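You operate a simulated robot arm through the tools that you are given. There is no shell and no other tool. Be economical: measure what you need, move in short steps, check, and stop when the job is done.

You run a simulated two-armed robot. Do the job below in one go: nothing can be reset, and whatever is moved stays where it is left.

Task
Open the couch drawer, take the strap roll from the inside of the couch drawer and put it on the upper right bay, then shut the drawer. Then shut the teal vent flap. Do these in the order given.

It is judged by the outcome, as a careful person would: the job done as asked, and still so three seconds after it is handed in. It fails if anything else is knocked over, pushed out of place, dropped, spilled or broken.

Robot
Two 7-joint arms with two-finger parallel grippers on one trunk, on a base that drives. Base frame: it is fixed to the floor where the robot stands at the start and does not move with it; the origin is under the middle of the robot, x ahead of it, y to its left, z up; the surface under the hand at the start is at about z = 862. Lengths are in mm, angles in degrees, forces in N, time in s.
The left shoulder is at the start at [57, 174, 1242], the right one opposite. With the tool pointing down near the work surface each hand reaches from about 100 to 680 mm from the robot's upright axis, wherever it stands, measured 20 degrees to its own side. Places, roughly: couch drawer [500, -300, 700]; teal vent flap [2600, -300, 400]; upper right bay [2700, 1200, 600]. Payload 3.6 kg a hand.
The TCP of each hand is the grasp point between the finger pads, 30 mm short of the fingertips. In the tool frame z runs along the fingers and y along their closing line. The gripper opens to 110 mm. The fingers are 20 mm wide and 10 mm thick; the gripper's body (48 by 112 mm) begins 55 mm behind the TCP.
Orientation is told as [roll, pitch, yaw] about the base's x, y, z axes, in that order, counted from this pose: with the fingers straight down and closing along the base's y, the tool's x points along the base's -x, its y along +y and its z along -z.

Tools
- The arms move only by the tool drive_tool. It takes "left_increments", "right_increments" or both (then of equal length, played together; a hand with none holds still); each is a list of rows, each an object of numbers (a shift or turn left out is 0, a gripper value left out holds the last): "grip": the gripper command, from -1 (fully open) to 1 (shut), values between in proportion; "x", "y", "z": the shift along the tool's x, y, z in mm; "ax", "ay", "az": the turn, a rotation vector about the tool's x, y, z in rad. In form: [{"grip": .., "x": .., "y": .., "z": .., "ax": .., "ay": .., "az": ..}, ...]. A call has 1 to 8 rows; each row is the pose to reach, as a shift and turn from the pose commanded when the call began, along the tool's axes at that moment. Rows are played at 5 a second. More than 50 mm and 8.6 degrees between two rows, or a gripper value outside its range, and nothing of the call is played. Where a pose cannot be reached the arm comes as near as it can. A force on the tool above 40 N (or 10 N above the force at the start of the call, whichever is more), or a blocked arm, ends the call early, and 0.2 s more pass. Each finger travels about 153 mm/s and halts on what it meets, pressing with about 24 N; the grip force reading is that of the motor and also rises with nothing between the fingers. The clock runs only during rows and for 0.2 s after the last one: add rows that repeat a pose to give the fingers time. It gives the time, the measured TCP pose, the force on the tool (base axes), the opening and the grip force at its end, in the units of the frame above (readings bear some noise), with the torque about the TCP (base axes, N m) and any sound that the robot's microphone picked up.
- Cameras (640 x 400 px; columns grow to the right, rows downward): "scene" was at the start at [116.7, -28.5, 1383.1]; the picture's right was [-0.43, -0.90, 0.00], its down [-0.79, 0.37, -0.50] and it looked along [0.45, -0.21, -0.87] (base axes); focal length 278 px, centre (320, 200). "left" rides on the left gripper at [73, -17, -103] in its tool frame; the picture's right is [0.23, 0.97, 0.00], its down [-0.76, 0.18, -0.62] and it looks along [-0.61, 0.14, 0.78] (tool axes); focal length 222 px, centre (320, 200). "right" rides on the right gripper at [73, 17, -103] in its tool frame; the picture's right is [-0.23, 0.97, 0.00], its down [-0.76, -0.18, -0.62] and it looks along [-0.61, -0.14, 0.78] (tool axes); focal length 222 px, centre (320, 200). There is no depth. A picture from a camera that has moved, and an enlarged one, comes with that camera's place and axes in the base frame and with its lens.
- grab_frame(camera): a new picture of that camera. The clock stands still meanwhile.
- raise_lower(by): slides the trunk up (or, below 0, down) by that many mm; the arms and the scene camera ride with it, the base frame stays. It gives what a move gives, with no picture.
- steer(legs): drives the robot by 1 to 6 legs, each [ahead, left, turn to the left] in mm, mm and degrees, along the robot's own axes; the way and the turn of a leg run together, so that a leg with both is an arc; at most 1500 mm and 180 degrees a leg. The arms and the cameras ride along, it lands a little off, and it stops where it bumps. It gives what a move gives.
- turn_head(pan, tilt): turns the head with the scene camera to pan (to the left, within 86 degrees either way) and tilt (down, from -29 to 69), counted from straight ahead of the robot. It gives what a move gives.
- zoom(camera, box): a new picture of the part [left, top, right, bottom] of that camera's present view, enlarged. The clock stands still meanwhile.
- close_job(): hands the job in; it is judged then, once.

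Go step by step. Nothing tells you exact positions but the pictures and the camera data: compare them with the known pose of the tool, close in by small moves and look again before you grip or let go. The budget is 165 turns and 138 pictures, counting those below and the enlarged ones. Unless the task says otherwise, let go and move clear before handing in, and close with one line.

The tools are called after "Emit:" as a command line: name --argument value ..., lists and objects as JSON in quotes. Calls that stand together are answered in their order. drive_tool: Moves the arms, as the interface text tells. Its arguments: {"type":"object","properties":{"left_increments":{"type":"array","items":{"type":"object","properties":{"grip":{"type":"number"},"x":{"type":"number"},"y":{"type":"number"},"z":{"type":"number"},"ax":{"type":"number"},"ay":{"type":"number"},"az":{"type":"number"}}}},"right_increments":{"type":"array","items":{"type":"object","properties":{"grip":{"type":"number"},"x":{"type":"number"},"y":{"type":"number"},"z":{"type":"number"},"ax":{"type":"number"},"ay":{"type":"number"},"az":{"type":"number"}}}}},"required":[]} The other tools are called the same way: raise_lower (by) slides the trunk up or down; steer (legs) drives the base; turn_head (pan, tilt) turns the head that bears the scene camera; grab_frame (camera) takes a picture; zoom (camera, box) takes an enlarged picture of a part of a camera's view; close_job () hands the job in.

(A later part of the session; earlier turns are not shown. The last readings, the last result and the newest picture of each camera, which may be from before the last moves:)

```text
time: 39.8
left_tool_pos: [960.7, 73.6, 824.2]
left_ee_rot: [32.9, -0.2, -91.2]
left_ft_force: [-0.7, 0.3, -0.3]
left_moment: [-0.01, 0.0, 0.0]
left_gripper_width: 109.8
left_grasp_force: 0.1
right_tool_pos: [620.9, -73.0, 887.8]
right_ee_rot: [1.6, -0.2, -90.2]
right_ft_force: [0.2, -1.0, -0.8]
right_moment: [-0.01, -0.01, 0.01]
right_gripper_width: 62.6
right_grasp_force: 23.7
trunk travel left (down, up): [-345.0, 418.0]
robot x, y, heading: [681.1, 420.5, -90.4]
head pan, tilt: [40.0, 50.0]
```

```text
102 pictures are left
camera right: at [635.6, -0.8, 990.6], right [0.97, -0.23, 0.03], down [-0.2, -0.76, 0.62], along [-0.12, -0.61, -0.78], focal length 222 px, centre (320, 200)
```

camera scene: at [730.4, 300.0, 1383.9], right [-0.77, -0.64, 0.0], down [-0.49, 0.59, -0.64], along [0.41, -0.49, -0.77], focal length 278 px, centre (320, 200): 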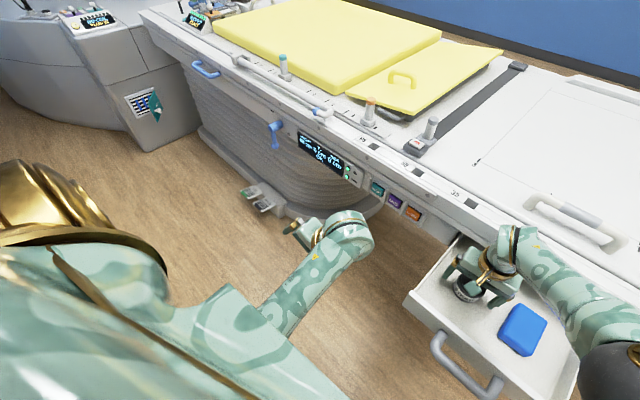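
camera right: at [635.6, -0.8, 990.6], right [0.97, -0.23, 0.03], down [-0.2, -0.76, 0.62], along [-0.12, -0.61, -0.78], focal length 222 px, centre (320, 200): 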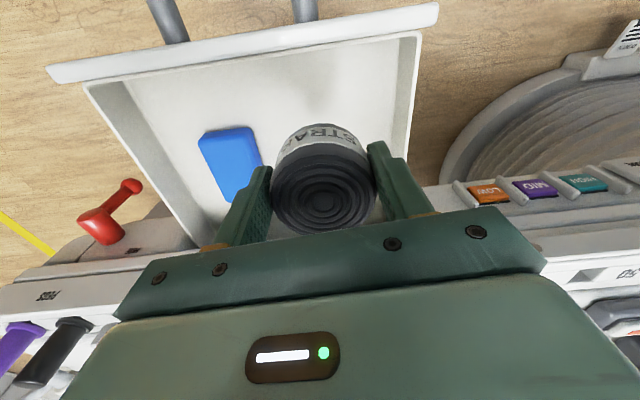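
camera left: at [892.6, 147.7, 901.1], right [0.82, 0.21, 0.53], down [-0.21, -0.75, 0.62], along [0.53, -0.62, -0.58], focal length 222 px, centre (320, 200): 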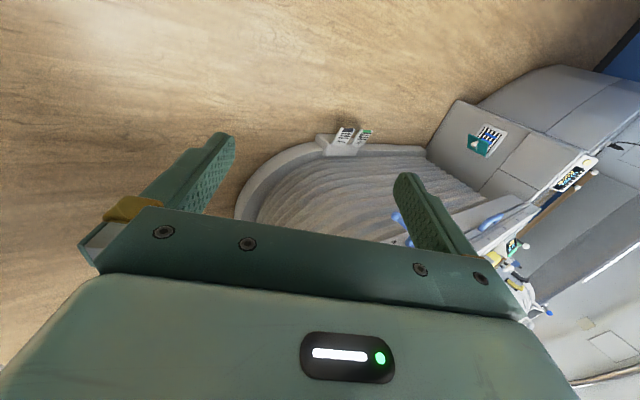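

The roll is held. I'll retract the hand, back off from the drawer, turn along the aisle and drive toward the shelves.

Emit:
drive_tool --right_increments '[{"grip": 1, "x": 40}, {"grip": 1, "x": 80}, {"grip": 1, "x": 110}]'

Emit:
steer --legs '[[-50, 0, 0], [0, 0, 90], [1200, 0, 0]]'

Emit:
turn_head --pan 35 --tilt 35

Emit:
grab_frame --camera "scene"

```text
time: 40.6
left_tool_pos: [959.5, 73.8, 823.8]
left_ee_rot: [32.8, -0.2, -91.2]
left_ft_force: [1.4, 0.3, 0.0]
left_moment: [0.04, 0.01, 0.01]
left_gripper_width: 109.9
left_grasp_force: 0.0
right_tool_pos: [622.1, 36.8, 888.0]
right_ee_rot: [1.6, -0.1, -90.2]
right_ft_force: [-0.9, 0.3, -1.3]
right_moment: [-0.01, 0.02, 0.03]
right_gripper_width: 62.6
right_grasp_force: 24.2
trunk travel left (down, up): [-345.0, 418.0]
robot x, y, heading: [683.4, 420.1, -90.4]
head pan, tilt: [40.0, 50.0]
```

```text
time: 51.0
left_tool_pos: [2236.0, 736.4, 823.6]
left_ee_rot: [32.7, -0.3, -1.7]
left_ft_force: [0.3, 0.2, -0.3]
left_moment: [0.0, 0.02, -0.02]
left_gripper_width: 110.3
left_grasp_force: 0.0
right_tool_pos: [2271.4, 398.7, 887.8]
right_ee_rot: [1.6, -0.1, -0.6]
right_ft_force: [-0.5, -0.1, -0.9]
right_moment: [0.0, 0.0, 0.01]
right_gripper_width: 62.5
right_grasp_force: 23.9
trunk travel left (down, up): [-345.0, 418.0]
robot x, y, heading: [1885.3, 457.9, -0.7]
head pan, tilt: [40.0, 50.0]
```

```text
time: 51.8
left_tool_pos: [2235.3, 736.7, 823.3]
left_ee_rot: [32.9, -0.2, -1.7]
left_ft_force: [0.0, 0.4, -0.2]
left_moment: [0.03, -0.01, 0.02]
left_gripper_width: 109.8
left_grasp_force: 0.0
right_tool_pos: [2270.7, 398.2, 887.8]
right_ee_rot: [1.6, 0.0, -0.7]
right_ft_force: [-1.0, 0.6, -0.6]
right_moment: [0.03, 0.01, -0.03]
right_gripper_width: 62.5
right_grasp_force: 24.3
trunk travel left (down, up): [-345.0, 418.0]
robot x, y, heading: [1887.0, 459.7, -0.6]
head pan, tilt: [35.0, 35.0]
```

```text
101 pictures are left
camera scene: at [2020.5, 509.9, 1405.6], right [0.56, -0.83, 0.0], down [-0.47, -0.32, -0.82], along [0.68, 0.46, -0.57], focal length 278 px, centre (320, 200)
```

scene: 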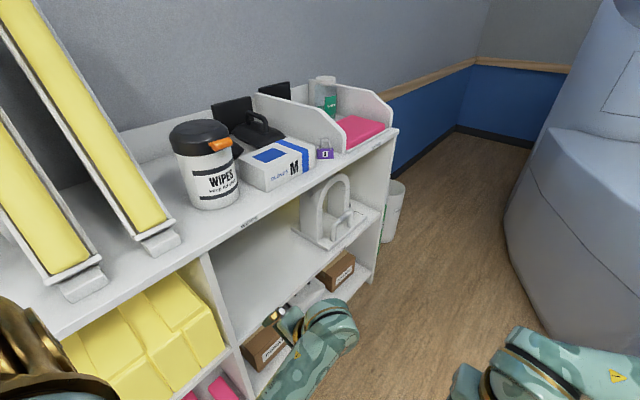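

The shelf runs at a slight angle, and the upper right bay (with the head coil in its right half) spans about x 2250–3090. I'll check how the left arm is posed before lowering the trunk.

Emit:
turn_head --pan 70 --tilt 60

Emit:
grab_frame --camera "scene"

```text
time: 52.8
left_tool_pos: [2235.1, 736.2, 824.0]
left_ee_rot: [32.9, -0.2, -1.6]
left_ft_force: [0.3, -0.4, 0.5]
left_moment: [-0.01, 0.03, 0.03]
left_gripper_width: 109.9
left_grasp_force: 0.2
right_tool_pos: [2271.2, 398.3, 886.7]
right_ee_rot: [1.7, 0.0, -0.6]
right_ft_force: [-0.1, 0.4, -1.4]
right_moment: [0.01, -0.01, 0.0]
right_gripper_width: 62.4
right_grasp_force: 24.5
trunk travel left (down, up): [-345.0, 418.0]
robot x, y, heading: [1887.7, 459.3, -0.7]
head pan, tilt: [70.0, 60.0]
```

```text
100 pictures are left
camera scene: at [1971.4, 522.6, 1371.4], right [0.94, -0.35, 0.0], down [-0.31, -0.81, -0.5], along [0.18, 0.47, -0.87], focal length 278 px, centre (320, 200)
```

scene: 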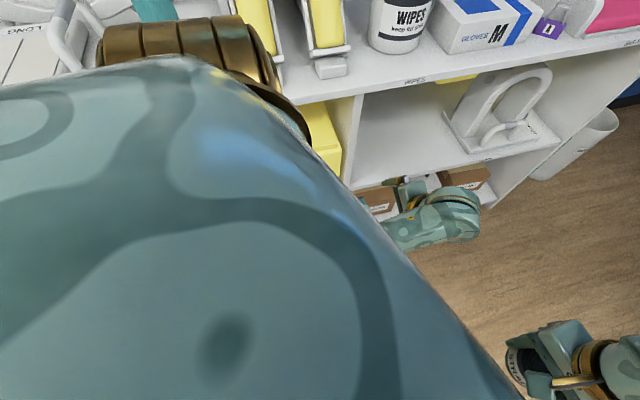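

Emit:
steer --legs '[[500, 0, 0], [0, 0, 85]]'

Emit:
turn_head --pan 0 --tilt 45

Emit:
grab_frame --camera "scene"

```text
time: 59.4
left_tool_pos: [2143.5, 827.0, 823.1]
left_ee_rot: [32.8, -0.2, 83.8]
left_ft_force: [-0.4, 0.3, -0.1]
left_moment: [0.04, 0.0, 0.02]
left_gripper_width: 110.2
left_grasp_force: 0.0
right_tool_pos: [2482.1, 835.4, 888.2]
right_ee_rot: [1.6, 0.0, 84.9]
right_ft_force: [-0.4, -0.5, -1.0]
right_moment: [0.01, -0.01, 0.0]
right_gripper_width: 62.5
right_grasp_force: 24.0
trunk travel left (down, up): [-345.0, 418.0]
robot x, y, heading: [2387.9, 453.9, 84.9]
head pan, tilt: [70.0, 60.0]
```

```text
time: 60.8
left_tool_pos: [2143.9, 825.6, 823.1]
left_ee_rot: [32.9, -0.1, 83.8]
left_ft_force: [-1.0, 0.3, -0.3]
left_moment: [0.02, 0.03, -0.02]
left_gripper_width: 110.1
left_grasp_force: 0.1
right_tool_pos: [2482.2, 834.2, 887.7]
right_ee_rot: [1.6, 0.0, 85.0]
right_ft_force: [-0.6, 0.4, -1.9]
right_moment: [0.02, 0.0, -0.01]
right_gripper_width: 62.5
right_grasp_force: 23.6
trunk travel left (down, up): [-345.0, 418.0]
robot x, y, heading: [2393.9, 457.5, 85.3]
head pan, tilt: [0.0, 45.0]
```

```text
99 pictures are left
camera scene: at [2402.3, 598.7, 1390.8], right [1.0, -0.09, 0.0], down [-0.06, -0.7, -0.71], along [0.06, 0.7, -0.71], focal length 278 px, centre (320, 200)
```

scene: 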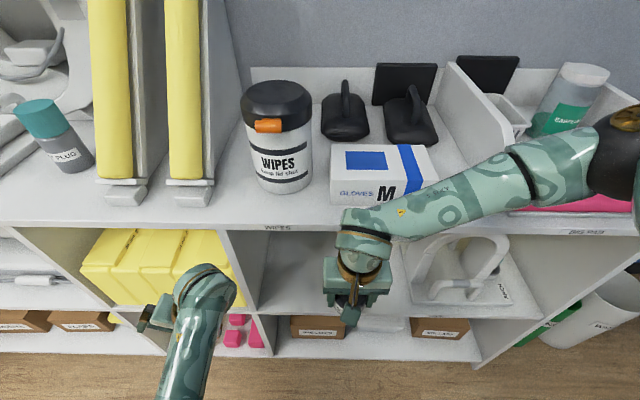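

The upper right bay (with the coil) is in front; its left half is free. The right elbow sits close to the shelf, so I'll back off before lowering the trunk in stages.

Emit:
steer --legs '[[-220, 0, 0]]'

Emit:
raise_lower --by -60

Emit:
grab_frame --camera "scene"

```text
time: 62.5
left_tool_pos: [2123.6, 604.5, 823.7]
left_ee_rot: [33.0, -0.3, 83.7]
left_ft_force: [0.6, -0.9, 0.1]
left_moment: [0.02, 0.0, -0.03]
left_gripper_width: 110.1
left_grasp_force: 0.1
right_tool_pos: [2462.9, 611.7, 888.1]
right_ee_rot: [1.6, -0.1, 84.8]
right_ft_force: [-1.2, 0.0, -0.3]
right_moment: [0.0, 0.01, -0.02]
right_gripper_width: 62.5
right_grasp_force: 23.7
trunk travel left (down, up): [-345.0, 418.0]
robot x, y, heading: [2370.8, 237.5, 84.7]
head pan, tilt: [0.0, 45.0]
```

```text
time: 63.1
left_tool_pos: [2051.6, 611.0, 799.2]
left_ee_rot: [44.3, 1.1, 82.2]
left_ft_force: [0.3, 0.0, -0.5]
left_moment: [-0.02, -0.02, 0.03]
left_gripper_width: 109.9
left_grasp_force: 0.1
right_tool_pos: [2463.1, 613.3, 851.1]
right_ee_rot: [1.6, 0.3, 84.9]
right_ft_force: [-0.1, 0.1, 0.1]
right_moment: [0.04, 0.01, 0.01]
right_gripper_width: 62.3
right_grasp_force: 24.0
trunk travel left (down, up): [-312.0, 451.0]
robot x, y, heading: [2368.1, 234.9, 84.7]
head pan, tilt: [0.0, 45.0]
stopped: the arm was blocked; the commanded pose is now the measured one
```

```text
98 pictures are left
camera scene: at [2383.8, 391.0, 1356.2], right [1.0, -0.09, 0.0], down [-0.06, -0.7, -0.71], along [0.06, 0.7, -0.71], focal length 278 px, centre (320, 200)
```

scene: 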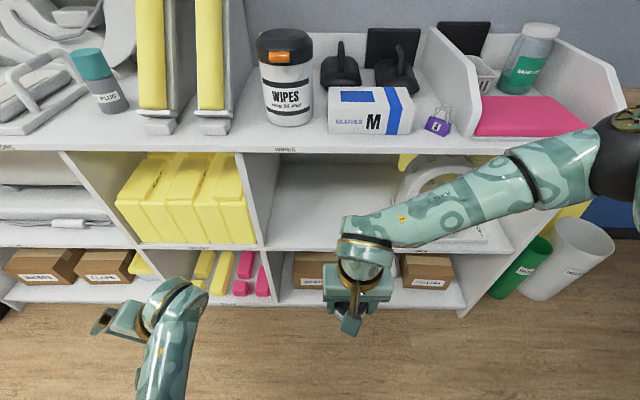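

Lowering keeps pushing the left arm, so it is resting on the robot's own body. I'll raise the left hand and move it forward first.

Emit:
drive_tool --left_increments '[{"z": -28, "y": 27}, {"z": -56, "y": 54}, {"z": -84, "y": 81, "x": -10}, {"z": -112, "y": 108, "x": -20}, {"z": -140, "y": 135, "x": -40}, {"z": -168, "y": 162, "x": -60}, {"z": -180, "y": 172, "x": -80}]'

Emit:
raise_lower --by -80

```text
time: 63.7
left_tool_pos: [1994.8, 615.6, 897.1]
left_ee_rot: [55.3, 1.8, 81.7]
left_ft_force: [0.5, 0.2, 0.3]
left_moment: [-0.03, 0.0, -0.02]
left_gripper_width: 110.3
left_grasp_force: 0.0
right_tool_pos: [2462.4, 612.7, 851.5]
right_ee_rot: [1.6, 0.2, 84.9]
right_ft_force: [-1.3, -0.9, -0.3]
right_moment: [0.0, -0.02, 0.0]
right_gripper_width: 62.6
right_grasp_force: 24.0
trunk travel left (down, up): [-312.0, 451.0]
robot x, y, heading: [2369.6, 236.0, 85.0]
head pan, tilt: [0.0, 45.0]
stopped in row 3 (left hand): the arm was blocked; the commanded pose is now the measured one
```

```text
time: 64.5
left_tool_pos: [1949.3, 622.6, 878.6]
left_ee_rot: [65.6, 3.4, 81.2]
left_ft_force: [-0.5, -0.4, 0.1]
left_moment: [-0.01, -0.02, 0.0]
left_gripper_width: 110.0
left_grasp_force: 0.1
right_tool_pos: [2463.4, 614.0, 801.4]
right_ee_rot: [1.6, 0.8, 84.9]
right_ft_force: [0.5, 0.1, 0.1]
right_moment: [0.0, 0.02, 0.01]
right_gripper_width: 62.5
right_grasp_force: 24.4
trunk travel left (down, up): [-265.0, 498.0]
robot x, y, heading: [2374.9, 236.1, 84.9]
head pan, tilt: [0.0, 45.0]
stopped: the arm was blocked; the commanded pose is now the measured one
```

Emit:
turn_head --pan 60 --tilt 50

Emit:
grab_frame --camera "scene"

Emit:
grab_frame --camera "left"

```text
time: 65.8
left_tool_pos: [1948.6, 621.5, 879.8]
left_ee_rot: [65.5, 3.3, 81.3]
left_ft_force: [0.2, -0.1, 0.0]
left_moment: [0.03, 0.0, 0.02]
left_gripper_width: 110.0
left_grasp_force: 0.0
right_tool_pos: [2463.4, 613.7, 802.1]
right_ee_rot: [1.6, 0.7, 84.9]
right_ft_force: [0.5, -0.2, -0.1]
right_moment: [-0.02, -0.01, 0.0]
right_gripper_width: 62.2
right_grasp_force: 23.4
trunk travel left (down, up): [-265.0, 498.0]
robot x, y, heading: [2369.4, 237.4, 84.6]
head pan, tilt: [60.0, 50.0]
```

```text
97 pictures are left
camera scene: at [2315.2, 373.6, 1302.0], right [0.58, 0.82, 0.0], down [0.63, -0.44, -0.64], along [-0.53, 0.37, -0.77], focal length 278 px, centre (320, 200)
```

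scene: 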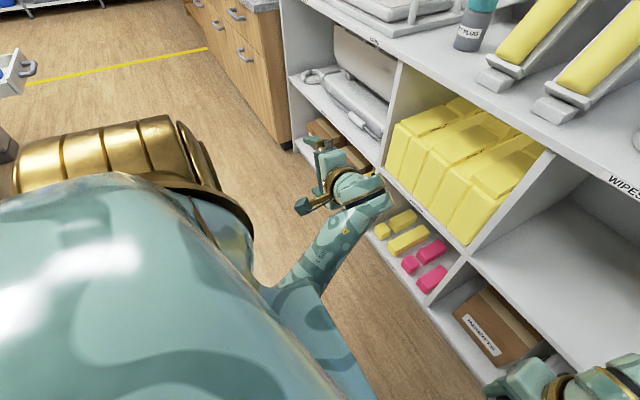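

```text
96 pictures are left
camera left: at [2039.7, 536.0, 910.7], right [-0.43, -0.11, 0.9], down [0.61, 0.7, 0.38], along [-0.67, 0.7, -0.23], focal length 222 px, centre (320, 200)
```

left: 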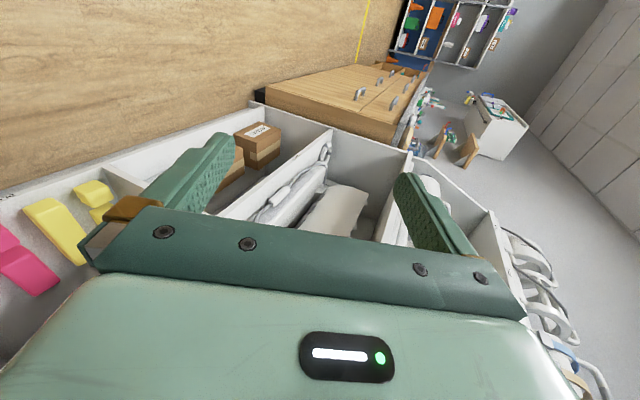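

The left elbow hangs low and probably touches the base, so extending the left hand forward should lift it. I'll try that.

Emit:
drive_tool --left_increments '[{"x": -40}, {"x": -80}, {"x": -120}, {"x": -160}]'

Emit:
raise_lower --by -60

```text
time: 66.8
left_tool_pos: [1972.6, 780.7, 868.2]
left_ee_rot: [65.2, 3.3, 81.2]
left_ft_force: [0.2, 0.4, -0.2]
left_moment: [0.0, 0.02, 0.02]
left_gripper_width: 109.9
left_grasp_force: 0.1
right_tool_pos: [2462.3, 612.9, 801.4]
right_ee_rot: [1.6, 0.9, 84.8]
right_ft_force: [-0.3, 0.5, -1.5]
right_moment: [-0.01, 0.02, 0.0]
right_gripper_width: 62.3
right_grasp_force: 23.9
trunk travel left (down, up): [-265.0, 498.0]
robot x, y, heading: [2369.9, 236.7, 84.7]
head pan, tilt: [60.0, 50.0]
```

```text
time: 67.8
left_tool_pos: [1966.9, 780.0, 813.7]
left_ee_rot: [66.4, 3.3, 81.8]
left_ft_force: [0.0, -0.5, -0.8]
left_moment: [-0.01, -0.02, -0.04]
left_gripper_width: 109.9
left_grasp_force: 0.1
right_tool_pos: [2462.4, 612.3, 743.0]
right_ee_rot: [1.7, 0.7, 85.0]
right_ft_force: [-1.0, 0.4, -0.4]
right_moment: [-0.01, 0.0, -0.02]
right_gripper_width: 62.1
right_grasp_force: 23.7
trunk travel left (down, up): [-205.0, 558.0]
robot x, y, heading: [2371.2, 233.6, 85.1]
head pan, tilt: [60.0, 50.0]
```

That worked. I'll lift the left hand a little more and continue lowering.

Emit:
drive_tool --left_increments '[{"x": -30, "y": 25}, {"x": -50, "y": 50}, {"x": -60, "y": 75}]'

Emit:
raise_lower --by -70

Emit:
turn_head --pan -10 --tilt 40

Emit:
grab_frame --camera "scene"

```text
time: 68.5
left_tool_pos: [1952.2, 847.7, 874.4]
left_ee_rot: [65.2, 3.3, 81.3]
left_ft_force: [0.6, -1.0, 0.7]
left_moment: [0.0, 0.03, -0.02]
left_gripper_width: 109.9
left_grasp_force: 0.0
right_tool_pos: [2462.4, 613.1, 741.6]
right_ee_rot: [1.5, 0.7, 84.9]
right_ft_force: [-0.2, 0.2, -0.5]
right_moment: [-0.02, 0.02, 0.02]
right_gripper_width: 62.5
right_grasp_force: 23.7
trunk travel left (down, up): [-205.0, 558.0]
robot x, y, heading: [2368.8, 235.0, 84.9]
head pan, tilt: [60.0, 50.0]
```

```text
time: 69.6
left_tool_pos: [1952.7, 847.6, 804.8]
left_ee_rot: [65.4, 3.3, 81.3]
left_ft_force: [0.2, 0.3, -0.1]
left_moment: [-0.02, -0.01, -0.02]
left_gripper_width: 110.0
left_grasp_force: 0.0
right_tool_pos: [2462.5, 614.4, 673.0]
right_ee_rot: [1.6, 0.6, 84.9]
right_ft_force: [-0.2, 0.4, 0.1]
right_moment: [-0.01, -0.02, 0.0]
right_gripper_width: 62.2
right_grasp_force: 23.7
trunk travel left (down, up): [-135.0, 628.0]
robot x, y, heading: [2368.2, 233.9, 84.8]
head pan, tilt: [60.0, 50.0]
```

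```text
time: 71.0
left_tool_pos: [1952.0, 847.5, 804.7]
left_ee_rot: [65.4, 3.3, 81.3]
left_ft_force: [-0.2, -0.2, 0.2]
left_moment: [0.03, -0.02, 0.04]
left_gripper_width: 110.1
left_grasp_force: 0.0
right_tool_pos: [2462.6, 613.3, 672.3]
right_ee_rot: [1.5, 0.8, 84.9]
right_ft_force: [-0.5, -0.4, -1.0]
right_moment: [-0.01, -0.01, -0.01]
right_gripper_width: 62.3
right_grasp_force: 24.3
trunk travel left (down, up): [-135.0, 628.0]
robot x, y, heading: [2372.6, 233.3, 85.0]
head pan, tilt: [-10.0, 40.0]
```

```text
95 pictures are left
camera scene: at [2406.7, 481.2, 1180.0], right [0.97, -0.26, 0.0], down [-0.17, -0.62, -0.77], along [0.2, 0.74, -0.64], focal length 278 px, centre (320, 200)
```

scene: 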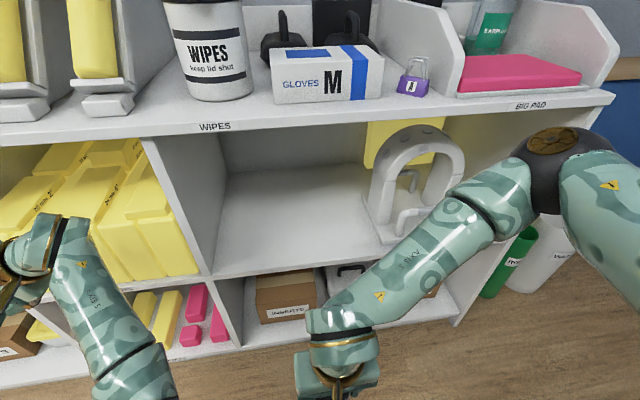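

The bay's left half is empty: shelf surface z≈576, front edge y≈950, top board underside ≈ 940. I'll extend the arm first, watching the elbow.

Emit:
drive_tool --right_increments '[{"grip": 1, "x": -35}, {"grip": 1, "x": -70}, {"grip": 1, "x": -105}, {"grip": 1, "x": -140}, {"grip": 1, "x": -175}, {"grip": 1, "x": -200}]'

Emit:
grab_frame --camera "scene"

Emit:
grab_frame --camera "right"

```text
time: 72.4
left_tool_pos: [1952.0, 847.2, 803.3]
left_ee_rot: [65.4, 3.3, 81.3]
left_ft_force: [0.6, -0.2, 0.1]
left_moment: [0.0, 0.03, 0.03]
left_gripper_width: 109.9
left_grasp_force: 0.1
right_tool_pos: [2479.3, 812.7, 670.8]
right_ee_rot: [1.7, 0.9, 84.8]
right_ft_force: [0.1, 1.3, -1.0]
right_moment: [-0.01, 0.0, -0.04]
right_gripper_width: 62.5
right_grasp_force: 23.9
trunk travel left (down, up): [-135.0, 628.0]
robot x, y, heading: [2368.4, 235.3, 84.5]
head pan, tilt: [-10.0, 40.0]
```

```text
94 pictures are left
camera scene: at [2406.7, 481.4, 1180.0], right [0.97, -0.26, 0.0], down [-0.17, -0.62, -0.77], along [0.2, 0.74, -0.64], focal length 278 px, centre (320, 200)
```

scene: 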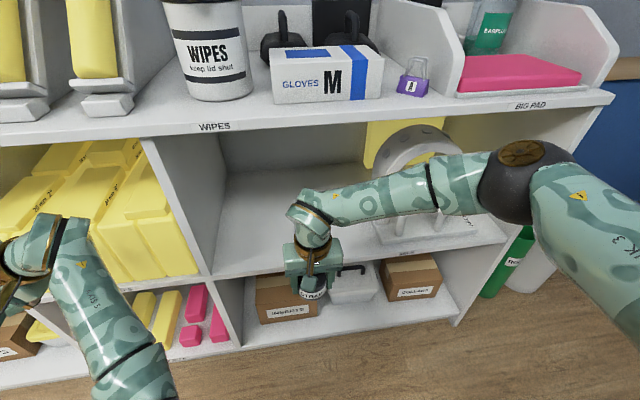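

```text
93 pictures are left
camera right: at [2459.8, 743.3, 774.0], right [-0.95, 0.31, 0.02], down [0.26, 0.75, 0.61], along [0.17, 0.58, -0.79], focal length 222 px, centre (320, 200)
```

right: 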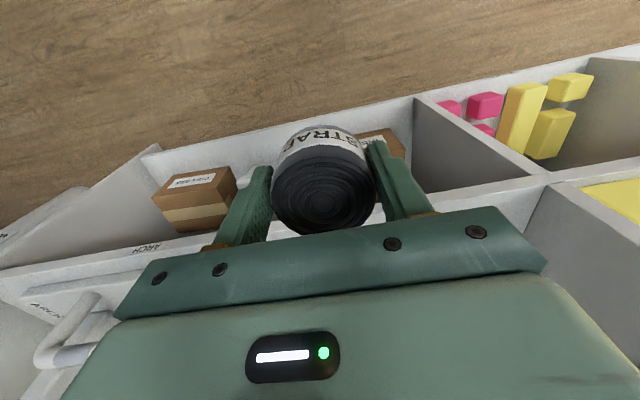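

The elbow flares right and would meet the shelf top. I'll shift the hand to the robot's right so the forearm lines up with the reach, and compensate with the base later.

Emit:
drive_tool --right_increments '[{"grip": 1, "y": -40, "x": 10}, {"grip": 1, "y": -80, "x": 20}, {"grip": 1, "y": -120, "x": 30}, {"grip": 1, "y": -160, "x": 40}, {"grip": 1, "y": -200, "x": 50}, {"grip": 1, "y": -240, "x": 60}, {"grip": 1, "y": -270, "x": 60}]'

Emit:
turn_head --pan -30 --tilt 40

Emit:
grab_frame --camera "scene"

```text
time: 74.0
left_tool_pos: [1952.8, 847.7, 803.8]
left_ee_rot: [65.4, 3.3, 81.3]
left_ft_force: [0.0, 0.2, -0.7]
left_moment: [0.01, 0.03, 0.04]
left_gripper_width: 109.7
left_grasp_force: 0.2
right_tool_pos: [2744.4, 729.0, 660.7]
right_ee_rot: [1.7, 0.7, 85.0]
right_ft_force: [-0.4, -0.4, -0.8]
right_moment: [-0.02, -0.01, -0.01]
right_gripper_width: 62.5
right_grasp_force: 23.7
trunk travel left (down, up): [-135.0, 628.0]
robot x, y, heading: [2372.3, 232.6, 84.8]
head pan, tilt: [-10.0, 40.0]
```

```text
time: 74.9
left_tool_pos: [1952.6, 848.4, 803.7]
left_ee_rot: [65.3, 3.4, 81.2]
left_ft_force: [0.0, 0.1, -1.7]
left_moment: [0.01, 0.03, 0.03]
left_gripper_width: 110.0
left_grasp_force: 0.1
right_tool_pos: [2744.5, 728.8, 662.7]
right_ee_rot: [1.6, 0.7, 84.9]
right_ft_force: [0.5, 0.3, 0.2]
right_moment: [0.0, -0.01, 0.0]
right_gripper_width: 62.4
right_grasp_force: 24.1
trunk travel left (down, up): [-135.0, 628.0]
robot x, y, heading: [2369.8, 234.3, 84.9]
head pan, tilt: [-30.0, 40.0]
```

```text
92 pictures are left
camera scene: at [2433.6, 468.6, 1180.1], right [0.82, -0.58, 0.0], down [-0.37, -0.53, -0.77], along [0.44, 0.63, -0.64], focal length 278 px, centre (320, 200)
```

scene: 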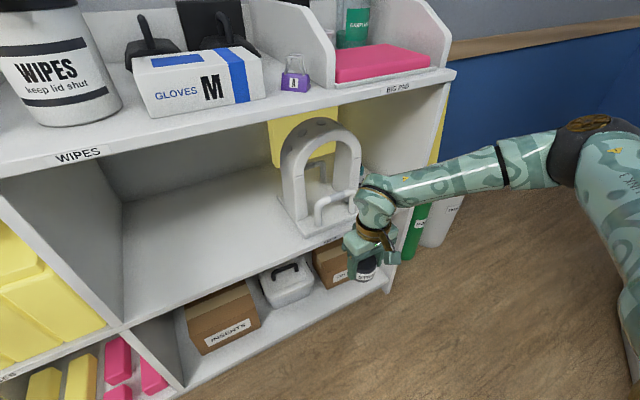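

The forearm is better aligned now. I'll lower the trunk further in this clear area so the arm stays beneath the top board.

Emit:
raise_lower --by -60

Emit:
raise_lower --by -60

```text
time: 75.9
left_tool_pos: [1952.4, 846.3, 746.1]
left_ee_rot: [65.4, 3.3, 81.3]
left_ft_force: [-0.6, 0.2, 0.2]
left_moment: [0.02, 0.01, -0.02]
left_gripper_width: 109.9
left_grasp_force: 0.0
right_tool_pos: [2745.1, 727.7, 604.2]
right_ee_rot: [1.7, 0.6, 84.8]
right_ft_force: [1.0, -0.1, -0.4]
right_moment: [0.01, -0.02, 0.01]
right_gripper_width: 62.1
right_grasp_force: 24.0
trunk travel left (down, up): [-75.0, 688.0]
robot x, y, heading: [2367.3, 234.0, 84.7]
head pan, tilt: [-30.0, 40.0]
```

```text
time: 76.9
left_tool_pos: [1951.5, 847.5, 684.9]
left_ee_rot: [65.4, 3.3, 81.3]
left_ft_force: [-1.2, 0.3, 0.4]
left_moment: [-0.01, 0.02, 0.01]
left_gripper_width: 109.9
left_grasp_force: 0.1
right_tool_pos: [2743.9, 728.6, 543.0]
right_ee_rot: [1.6, 0.6, 84.8]
right_ft_force: [-0.2, -1.5, -0.8]
right_moment: [-0.01, 0.0, -0.01]
right_gripper_width: 62.3
right_grasp_force: 23.9
trunk travel left (down, up): [-15.0, 748.0]
robot x, y, heading: [2375.7, 237.1, 84.8]
head pan, tilt: [-30.0, 40.0]
```

Now raise the right hand to clear the shelf level and pull the left hand back so it won't reach the shelves as I drive in.

Emit:
drive_tool --right_increments '[{"grip": 1, "z": -25}, {"grip": 1, "z": -50}, {"grip": 1, "z": -75}, {"grip": 1, "z": -100}, {"grip": 1, "z": -120}, {"grip": 1, "z": -135}]'

Emit:
drive_tool --left_increments '[{"x": 35}, {"x": 70}, {"x": 105}, {"x": 140}]'

Emit:
grab_frame --camera "scene"

```text
time: 78.3
left_tool_pos: [1953.2, 846.8, 684.3]
left_ee_rot: [65.4, 3.3, 81.3]
left_ft_force: [-0.7, 0.0, 0.5]
left_moment: [0.01, 0.01, -0.02]
left_gripper_width: 109.9
left_grasp_force: 0.1
right_tool_pos: [2748.5, 730.0, 678.9]
right_ee_rot: [1.5, 0.8, 84.9]
right_ft_force: [0.0, -0.7, -1.3]
right_moment: [-0.03, 0.0, -0.04]
right_gripper_width: 62.4
right_grasp_force: 23.6
trunk travel left (down, up): [-15.0, 748.0]
robot x, y, heading: [2368.5, 236.5, 84.8]
head pan, tilt: [-30.0, 40.0]
```

```text
time: 79.3
left_tool_pos: [1925.5, 712.6, 705.1]
left_ee_rot: [66.7, 1.4, 81.9]
left_ft_force: [-0.2, 0.1, 0.6]
left_moment: [0.02, 0.03, 0.0]
left_gripper_width: 110.2
left_grasp_force: 0.0
right_tool_pos: [2749.5, 729.2, 677.6]
right_ee_rot: [1.5, 0.8, 84.9]
right_ft_force: [-0.4, 0.2, -0.4]
right_moment: [-0.02, -0.04, 0.03]
right_gripper_width: 62.2
right_grasp_force: 24.0
trunk travel left (down, up): [-15.0, 748.0]
robot x, y, heading: [2366.4, 235.0, 84.8]
head pan, tilt: [-30.0, 40.0]
```

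```text
91 pictures are left
camera scene: at [2440.5, 543.5, 1050.6], right [0.82, -0.58, 0.0], down [-0.37, -0.53, -0.77], along [0.44, 0.63, -0.64], focal length 278 px, centre (320, 200)
```

scene: 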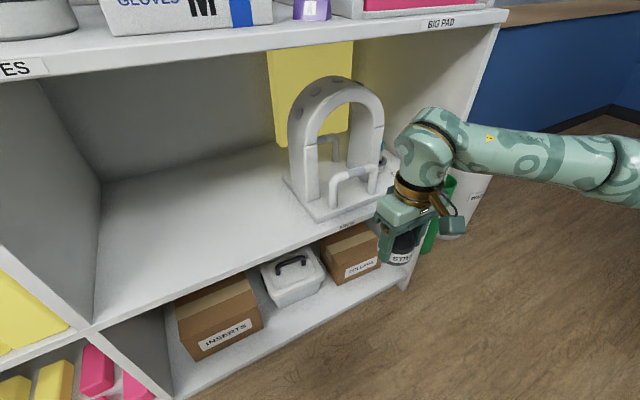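

The wrist and elbow are now level and below the top board. I'll slide the base left to line the hand up with the empty half of the bay.

Emit:
steer --legs '[[0, 265, 0]]'

Emit:
drive_tool --right_increments '[{"grip": 1, "x": -30}, {"grip": 1, "x": -60}, {"grip": 1, "x": -85}]'

Emit:
grab_frame --camera "scene"

Emit:
grab_frame --camera "right"

```text
time: 81.2
left_tool_pos: [1659.3, 735.1, 704.4]
left_ee_rot: [67.2, 2.4, 81.7]
left_ft_force: [-0.8, 0.1, -0.2]
left_moment: [0.0, 0.0, 0.0]
left_gripper_width: 110.0
left_grasp_force: 0.1
right_tool_pos: [2482.7, 755.5, 678.0]
right_ee_rot: [1.5, 0.8, 84.8]
right_ft_force: [0.4, 0.2, -1.3]
right_moment: [-0.06, 0.01, -0.01]
right_gripper_width: 62.5
right_grasp_force: 24.2
trunk travel left (down, up): [-15.0, 748.0]
robot x, y, heading: [2105.0, 257.4, 85.0]
head pan, tilt: [-30.0, 40.0]
```

```text
time: 82.0
left_tool_pos: [1655.9, 735.7, 706.1]
left_ee_rot: [67.7, 2.3, 81.8]
left_ft_force: [0.8, 0.3, -1.2]
left_moment: [0.01, 0.0, -0.03]
left_gripper_width: 110.1
left_grasp_force: 0.0
right_tool_pos: [2490.2, 840.3, 676.1]
right_ee_rot: [1.6, 0.9, 84.9]
right_ft_force: [-0.4, -0.1, -0.4]
right_moment: [0.0, -0.01, 0.03]
right_gripper_width: 62.3
right_grasp_force: 23.9
trunk travel left (down, up): [-15.0, 748.0]
robot x, y, heading: [2104.1, 262.7, 84.8]
head pan, tilt: [-30.0, 40.0]
```

```text
90 pictures are left
camera scene: at [2173.9, 567.7, 1050.6], right [0.82, -0.58, 0.0], down [-0.37, -0.53, -0.77], along [0.44, 0.63, -0.64], focal length 278 px, centre (320, 200)
```

scene: 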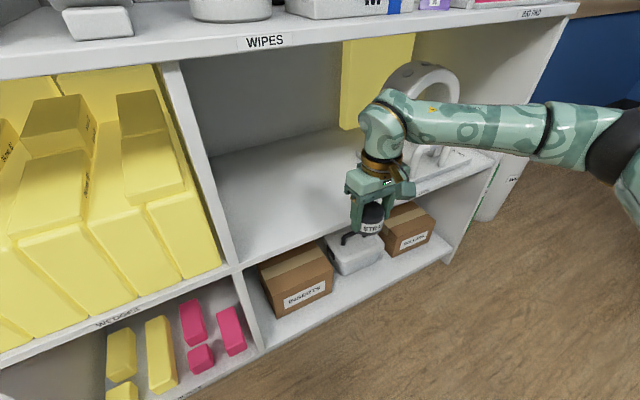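

```text
89 pictures are left
camera right: at [2469.6, 769.7, 780.4], right [-0.95, 0.31, 0.02], down [0.26, 0.75, 0.61], along [0.17, 0.58, -0.79], focal length 222 px, centre (320, 200)
```

right: 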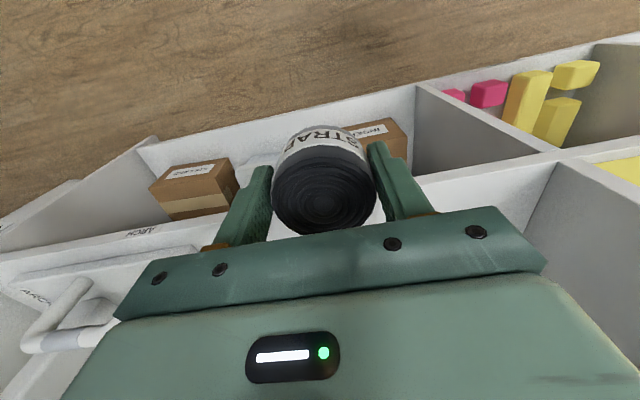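

Lined up with the empty half; the shelf edge is near y≈903 at this x, surface z≈600. I'll drive in slowly.

Emit:
steer --legs '[[110, 0, 0]]'

Emit:
grab_frame --camera "scene"

Emit:
grab_frame --camera "right"

```text
time: 83.2
left_tool_pos: [1665.8, 845.2, 704.9]
left_ee_rot: [67.7, 2.3, 81.9]
left_ft_force: [-0.1, -0.5, 0.1]
left_moment: [0.0, -0.03, -0.03]
left_gripper_width: 109.9
left_grasp_force: 0.1
right_tool_pos: [2499.5, 950.1, 676.0]
right_ee_rot: [1.6, 0.8, 85.0]
right_ft_force: [0.6, -0.3, -1.0]
right_moment: [0.02, -0.02, -0.03]
right_gripper_width: 62.2
right_grasp_force: 24.0
trunk travel left (down, up): [-15.0, 748.0]
robot x, y, heading: [2112.9, 367.8, 84.7]
head pan, tilt: [-30.0, 40.0]
```

```text
88 pictures are left
camera scene: at [2183.4, 678.6, 1050.4], right [0.82, -0.57, 0.0], down [-0.37, -0.53, -0.77], along [0.44, 0.63, -0.64], focal length 278 px, centre (320, 200)
```

scene: 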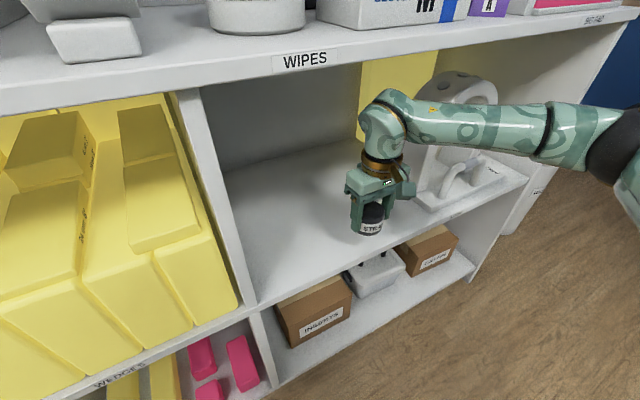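

```text
87 pictures are left
camera right: at [2478.8, 880.7, 780.2], right [-0.95, 0.31, 0.02], down [0.26, 0.75, 0.61], along [0.17, 0.58, -0.79], focal length 222 px, centre (320, 200)
```

right: 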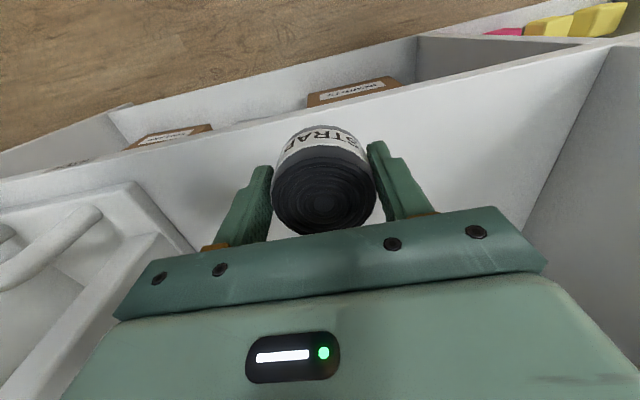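

The right camera puts the edge nearer y≈940, so I'll go another 60 mm deeper before lowering.

Emit:
steer --legs '[[65, 0, 0]]'

Emit:
grab_frame --camera "right"

Emit:
grab_frame --camera "scene"

```text
time: 84.2
left_tool_pos: [1670.7, 911.0, 706.2]
left_ee_rot: [67.7, 2.3, 81.9]
left_ft_force: [-0.1, 0.0, 0.2]
left_moment: [0.02, -0.04, 0.0]
left_gripper_width: 109.8
left_grasp_force: 0.0
right_tool_pos: [2504.9, 1014.5, 676.5]
right_ee_rot: [1.6, 0.9, 85.1]
right_ft_force: [-0.7, 0.1, -0.2]
right_moment: [-0.02, -0.03, 0.05]
right_gripper_width: 62.3
right_grasp_force: 23.8
trunk travel left (down, up): [-15.0, 748.0]
robot x, y, heading: [2120.4, 433.0, 85.3]
head pan, tilt: [-30.0, 40.0]
```

```text
86 pictures are left
camera right: at [2484.6, 945.5, 780.1], right [-0.95, 0.31, 0.02], down [0.26, 0.75, 0.61], along [0.17, 0.58, -0.79], focal length 222 px, centre (320, 200)
```

right: 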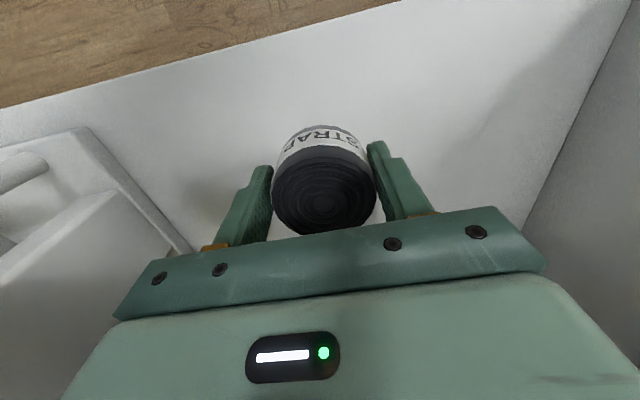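

```text
85 pictures are left
camera scene: at [2189.1, 743.5, 1050.4], right [0.82, -0.57, 0.0], down [-0.37, -0.53, -0.77], along [0.44, 0.63, -0.64], focal length 278 px, centre (320, 200)
```

scene: 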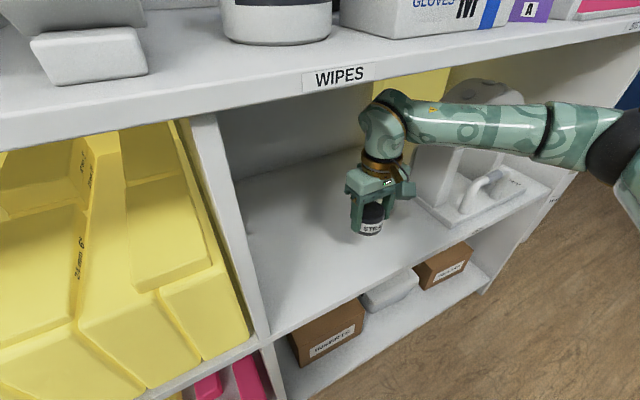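

The roll is about 70 mm inside the edge. Now I'll lower it gently toward the shelf.

Emit:
drive_tool --right_increments '[{"grip": 1, "z": 8}, {"grip": 1, "z": 16}, {"grip": 1, "z": 24}]'

Emit:
grab_frame --camera "right"

Emit:
zoom --camera "scene" --box '[310, 140, 470, 260]'

```text
time: 85.0
left_tool_pos: [1670.9, 912.1, 707.5]
left_ee_rot: [67.8, 2.2, 81.8]
left_ft_force: [0.4, -0.1, 0.1]
left_moment: [0.02, -0.01, 0.01]
left_gripper_width: 109.8
left_grasp_force: 0.0
right_tool_pos: [2505.2, 1014.9, 653.4]
right_ee_rot: [1.6, 0.8, 84.9]
right_ft_force: [0.2, 0.4, -0.8]
right_moment: [-0.02, 0.0, 0.0]
right_gripper_width: 62.3
right_grasp_force: 24.4
trunk travel left (down, up): [-15.0, 748.0]
robot x, y, heading: [2122.5, 437.3, 85.0]
head pan, tilt: [-30.0, 40.0]
```

```text
84 pictures are left
camera right: at [2483.8, 945.0, 756.8], right [-0.95, 0.31, 0.02], down [0.26, 0.75, 0.61], along [0.17, 0.58, -0.79], focal length 222 px, centre (320, 200)
```

right: 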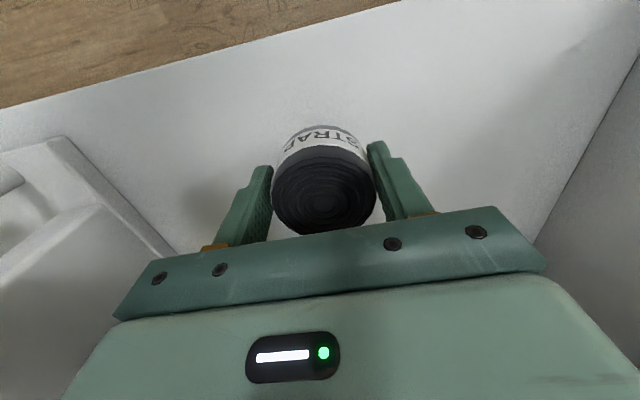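

```text
3.33 times, centred on (390, 200) of scene
camera zoom: at [2189.0, 743.1, 1050.5], right [0.82, -0.57, 0.0], down [-0.37, -0.53, -0.77], along [0.44, 0.63, -0.64], focal length 926 px, centre (87, 200)
```

zoom: 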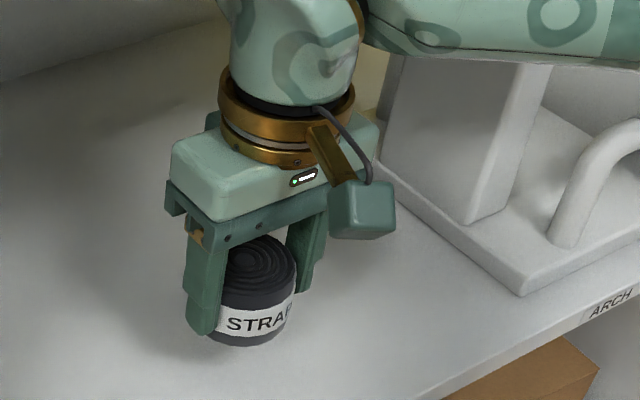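

Emit:
drive_tool --right_increments '[{"grip": 1, "z": 8}, {"grip": 1, "z": 16}, {"grip": 1, "z": 24}]'

Emit:
zoom --camera "scene" --box '[310, 150, 470, 270]'

```text
time: 85.8
left_tool_pos: [1670.1, 911.1, 706.2]
left_ee_rot: [67.8, 2.1, 81.9]
left_ft_force: [0.1, 0.1, 0.1]
left_moment: [-0.02, 0.0, 0.02]
left_gripper_width: 110.0
left_grasp_force: 0.0
right_tool_pos: [2503.0, 1013.9, 628.8]
right_ee_rot: [1.7, 0.8, 85.1]
right_ft_force: [0.3, -0.3, -1.0]
right_moment: [-0.03, -0.01, 0.01]
right_gripper_width: 62.3
right_grasp_force: 24.2
trunk travel left (down, up): [-15.0, 748.0]
robot x, y, heading: [2116.1, 432.4, 84.9]
head pan, tilt: [-30.0, 40.0]
```

```text
3.33 times, centred on (390, 210) of scene
camera zoom: at [2189.0, 743.1, 1050.5], right [0.82, -0.57, 0.0], down [-0.37, -0.53, -0.77], along [0.44, 0.63, -0.64], focal length 926 px, centre (87, 167)
```

zoom: 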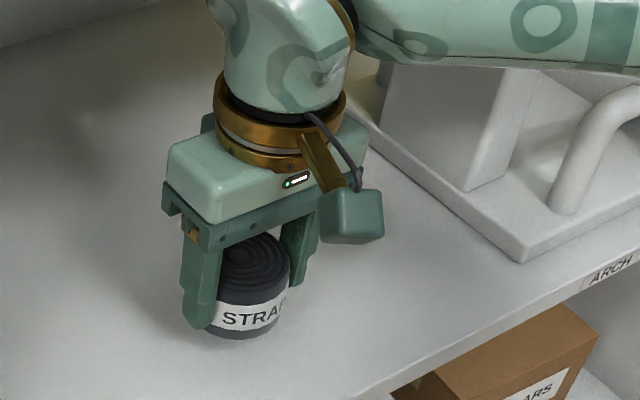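

Emit:
drive_tool --right_increments '[{"grip": 1, "z": 4}, {"grip": 1, "z": 8}]'

Emit:
drive_tool --right_increments '[{"grip": 1, "z": 3}, {"grip": 1, "z": 6}]'

Emit:
zoom --camera "scene" --box '[330, 180, 410, 240]'

```text
time: 86.3
left_tool_pos: [1669.8, 911.2, 707.9]
left_ee_rot: [67.7, 2.2, 81.9]
left_ft_force: [-0.4, -0.3, 0.0]
left_moment: [-0.03, 0.01, -0.01]
left_gripper_width: 109.8
left_grasp_force: 0.0
right_tool_pos: [2503.5, 1014.3, 619.6]
right_ee_rot: [1.6, 0.8, 84.9]
right_ft_force: [-0.4, 0.0, -1.3]
right_moment: [0.0, 0.0, -0.02]
right_gripper_width: 62.2
right_grasp_force: 23.7
trunk travel left (down, up): [-15.0, 748.0]
robot x, y, heading: [2117.7, 436.2, 84.9]
head pan, tilt: [-30.0, 40.0]
```

```text
time: 87.0
left_tool_pos: [1669.3, 909.5, 707.1]
left_ee_rot: [67.8, 2.2, 81.9]
left_ft_force: [0.2, 0.0, -0.1]
left_moment: [-0.01, 0.02, 0.02]
left_gripper_width: 110.0
left_grasp_force: 0.1
right_tool_pos: [2502.7, 1014.8, 613.9]
right_ee_rot: [1.6, 0.7, 85.0]
right_ft_force: [0.2, 1.2, -1.2]
right_moment: [0.01, 0.02, 0.0]
right_gripper_width: 62.2
right_grasp_force: 23.8
trunk travel left (down, up): [-15.0, 748.0]
robot x, y, heading: [2120.0, 436.5, 84.8]
head pan, tilt: [-30.0, 40.0]
```

```text
6.67 times, centred on (370, 210) of scene
camera zoom: at [2189.0, 743.1, 1050.5], right [0.82, -0.57, 0.0], down [-0.37, -0.53, -0.77], along [0.44, 0.63, -0.64], focal length 1852 px, centre (-13, 133)
```

zoom: 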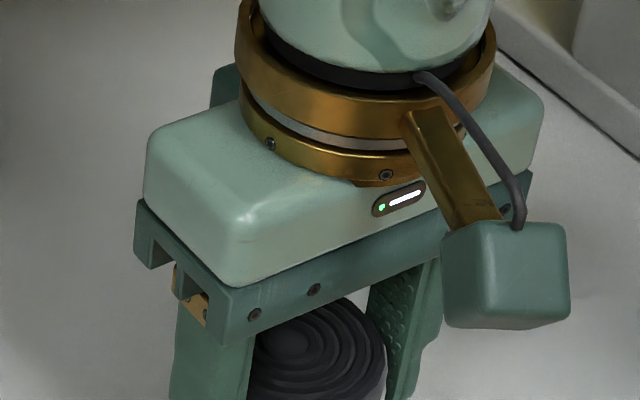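

Emit:
drive_tool --right_increments '[{"grip": 1, "z": 3}, {"grip": 1, "z": 6}]'

Emit:
zoom --camera "scene" --box '[330, 210, 410, 260]'

```text
time: 87.5
left_tool_pos: [1670.4, 910.6, 705.8]
left_ee_rot: [67.8, 2.2, 82.0]
left_ft_force: [-1.9, 0.5, 0.0]
left_moment: [0.0, -0.04, -0.01]
left_gripper_width: 110.2
left_grasp_force: 0.1
right_tool_pos: [2503.1, 1014.7, 608.5]
right_ee_rot: [1.6, 0.9, 85.0]
right_ft_force: [0.6, -0.6, -0.1]
right_moment: [-0.03, 0.0, 0.01]
right_gripper_width: 62.2
right_grasp_force: 24.0
trunk travel left (down, up): [-15.0, 748.0]
robot x, y, heading: [2120.3, 433.6, 85.0]
head pan, tilt: [-30.0, 40.0]
```

```text
8.00 times, centred on (370, 235) of scene
camera zoom: at [2189.0, 743.1, 1050.5], right [0.82, -0.57, 0.0], down [-0.37, -0.53, -0.77], along [0.44, 0.63, -0.64], focal length 2223 px, centre (-80, -80)
```

zoom: 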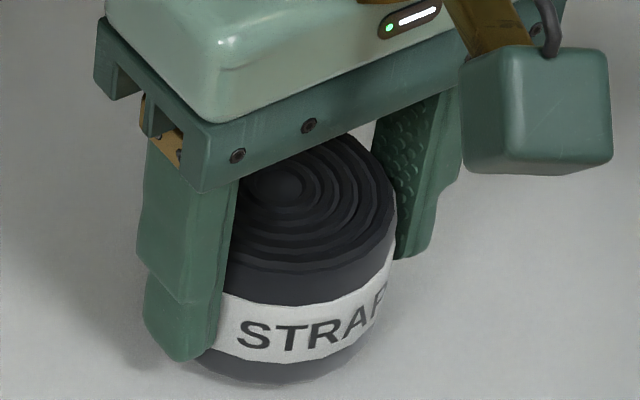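

Emit:
drive_tool --right_increments '[{"grip": 1, "z": 3}, {"grip": 1, "z": 3}]'

Emit:
drive_tool --right_increments '[{"grip": 1, "z": 3}, {"grip": 1, "z": 3}]'

Emit:
drive_tool --right_increments '[{"grip": 1, "z": 3}, {"grip": 1, "z": 3}]'

Emit:
zoom --camera "scene" --box '[330, 210, 410, 260]'

```text
time: 88.2
left_tool_pos: [1671.2, 912.5, 706.3]
left_ee_rot: [67.8, 2.2, 81.8]
left_ft_force: [-0.2, -0.3, 0.0]
left_moment: [-0.03, 0.02, 0.0]
left_gripper_width: 110.0
left_grasp_force: 0.1
right_tool_pos: [2503.7, 1014.2, 605.1]
right_ee_rot: [1.6, 0.8, 85.0]
right_ft_force: [-0.2, 0.5, -0.5]
right_moment: [-0.02, 0.02, 0.04]
right_gripper_width: 62.6
right_grasp_force: 23.8
trunk travel left (down, up): [-15.0, 748.0]
robot x, y, heading: [2120.0, 434.2, 84.8]
head pan, tilt: [-30.0, 40.0]
```

```text
time: 88.8
left_tool_pos: [1670.4, 910.7, 707.2]
left_ee_rot: [67.9, 2.0, 82.0]
left_ft_force: [0.0, 0.8, 0.2]
left_moment: [-0.01, -0.02, -0.02]
left_gripper_width: 110.0
left_grasp_force: 0.1
right_tool_pos: [2502.1, 1014.0, 603.9]
right_ee_rot: [1.6, 0.6, 85.0]
right_ft_force: [1.7, -0.5, 8.8]
right_moment: [0.11, -0.32, -0.04]
right_gripper_width: 62.3
right_grasp_force: 24.3
trunk travel left (down, up): [-15.0, 748.0]
robot x, y, heading: [2121.6, 435.8, 84.7]
head pan, tilt: [-30.0, 40.0]
```

```text
time: 89.3
left_tool_pos: [1668.6, 908.7, 706.9]
left_ee_rot: [67.7, 2.1, 81.9]
left_ft_force: [0.5, -0.8, -0.4]
left_moment: [-0.01, -0.02, 0.03]
left_gripper_width: 110.2
left_grasp_force: 0.1
right_tool_pos: [2504.1, 1014.1, 601.8]
right_ee_rot: [1.7, 0.5, 85.0]
right_ft_force: [1.0, 1.3, 20.4]
right_moment: [0.18, -0.63, 0.07]
right_gripper_width: 62.6
right_grasp_force: 23.9
trunk travel left (down, up): [-15.0, 748.0]
robot x, y, heading: [2120.8, 434.2, 85.2]
head pan, tilt: [-30.0, 40.0]
```

```text
8.00 times, centred on (370, 235) of scene
camera zoom: at [2188.0, 741.5, 1051.3], right [0.82, -0.57, 0.0], down [-0.37, -0.53, -0.77], along [0.44, 0.63, -0.64], focal length 2223 px, centre (-80, -80)
```

zoom: 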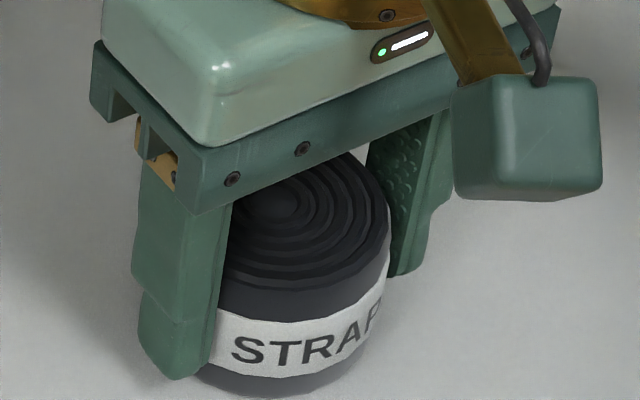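

The roll has touched the shelf. I'll ease off, open, and lift straight up a bit, then withdraw.

Emit:
drive_tool --right_increments '[{"grip": 1, "z": -4}, {"grip": -0.3, "z": -4}, {"grip": -0.7, "z": -4}, {"grip": -0.7, "z": -4}]'

Emit:
grab_frame --camera "right"

```text
time: 90.3
left_tool_pos: [1670.3, 910.9, 706.8]
left_ee_rot: [67.8, 2.2, 81.9]
left_ft_force: [0.2, 0.5, 0.3]
left_moment: [0.04, -0.04, 0.02]
left_gripper_width: 110.0
left_grasp_force: 0.1
right_tool_pos: [2502.3, 1015.3, 604.4]
right_ee_rot: [1.6, 0.8, 85.0]
right_ft_force: [-0.3, 0.0, -0.1]
right_moment: [0.04, -0.01, 0.0]
right_gripper_width: 93.5
right_grasp_force: 0.0
trunk travel left (down, up): [-15.0, 748.0]
robot x, y, heading: [2120.0, 432.5, 84.9]
head pan, tilt: [-30.0, 40.0]
```

```text
78 pictures are left
camera right: at [2482.1, 944.5, 707.7], right [-0.95, 0.31, 0.02], down [0.26, 0.75, 0.61], along [0.17, 0.58, -0.79], focal length 222 px, centre (320, 200)
```

right: 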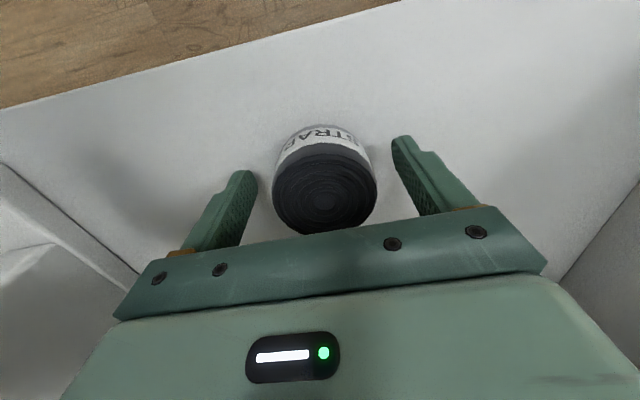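

Emit:
drive_tool --right_increments '[{"z": -20}, {"z": -40}, {"z": -60}, {"z": -72}]'

Emit:
steer --legs '[[-200, 0, 0]]'

Emit:
grab_frame --camera "scene"

```text
time: 91.3
left_tool_pos: [1670.3, 910.1, 706.7]
left_ee_rot: [67.9, 2.2, 81.9]
left_ft_force: [0.1, -0.5, -0.4]
left_moment: [-0.01, -0.01, 0.01]
left_gripper_width: 110.0
left_grasp_force: 0.0
right_tool_pos: [2506.4, 1014.7, 675.4]
right_ee_rot: [1.6, 0.8, 85.0]
right_ft_force: [0.0, -0.2, -0.4]
right_moment: [0.03, 0.02, 0.0]
right_gripper_width: 93.6
right_grasp_force: 0.0
trunk travel left (down, up): [-15.0, 748.0]
robot x, y, heading: [2121.9, 436.6, 85.0]
head pan, tilt: [-30.0, 40.0]
```

```text
time: 93.0
left_tool_pos: [1654.6, 710.0, 705.7]
left_ee_rot: [67.9, 2.3, 81.8]
left_ft_force: [0.0, -0.3, 0.1]
left_moment: [-0.03, -0.03, 0.01]
left_gripper_width: 110.1
left_grasp_force: 0.1
right_tool_pos: [2488.7, 812.1, 675.1]
right_ee_rot: [1.5, 0.8, 84.7]
right_ft_force: [-0.5, -0.5, 0.7]
right_moment: [0.0, 0.01, 0.01]
right_gripper_width: 93.8
right_grasp_force: 0.0
trunk travel left (down, up): [-15.0, 748.0]
robot x, y, heading: [2102.8, 234.3, 84.8]
head pan, tilt: [-30.0, 40.0]
```

```text
77 pictures are left
camera scene: at [2171.8, 540.8, 1050.7], right [0.82, -0.58, 0.0], down [-0.37, -0.53, -0.77], along [0.44, 0.63, -0.64], focal length 278 px, centre (320, 200)
```

scene: 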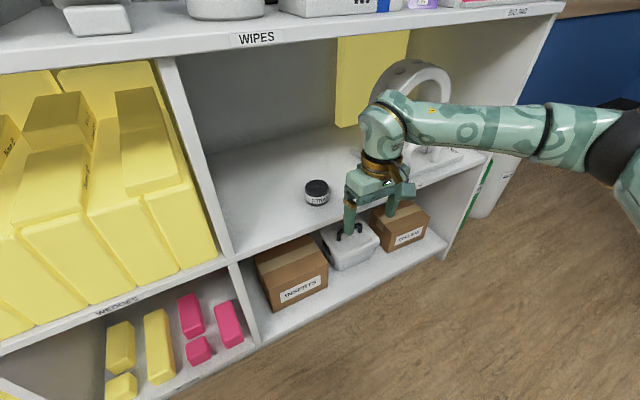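

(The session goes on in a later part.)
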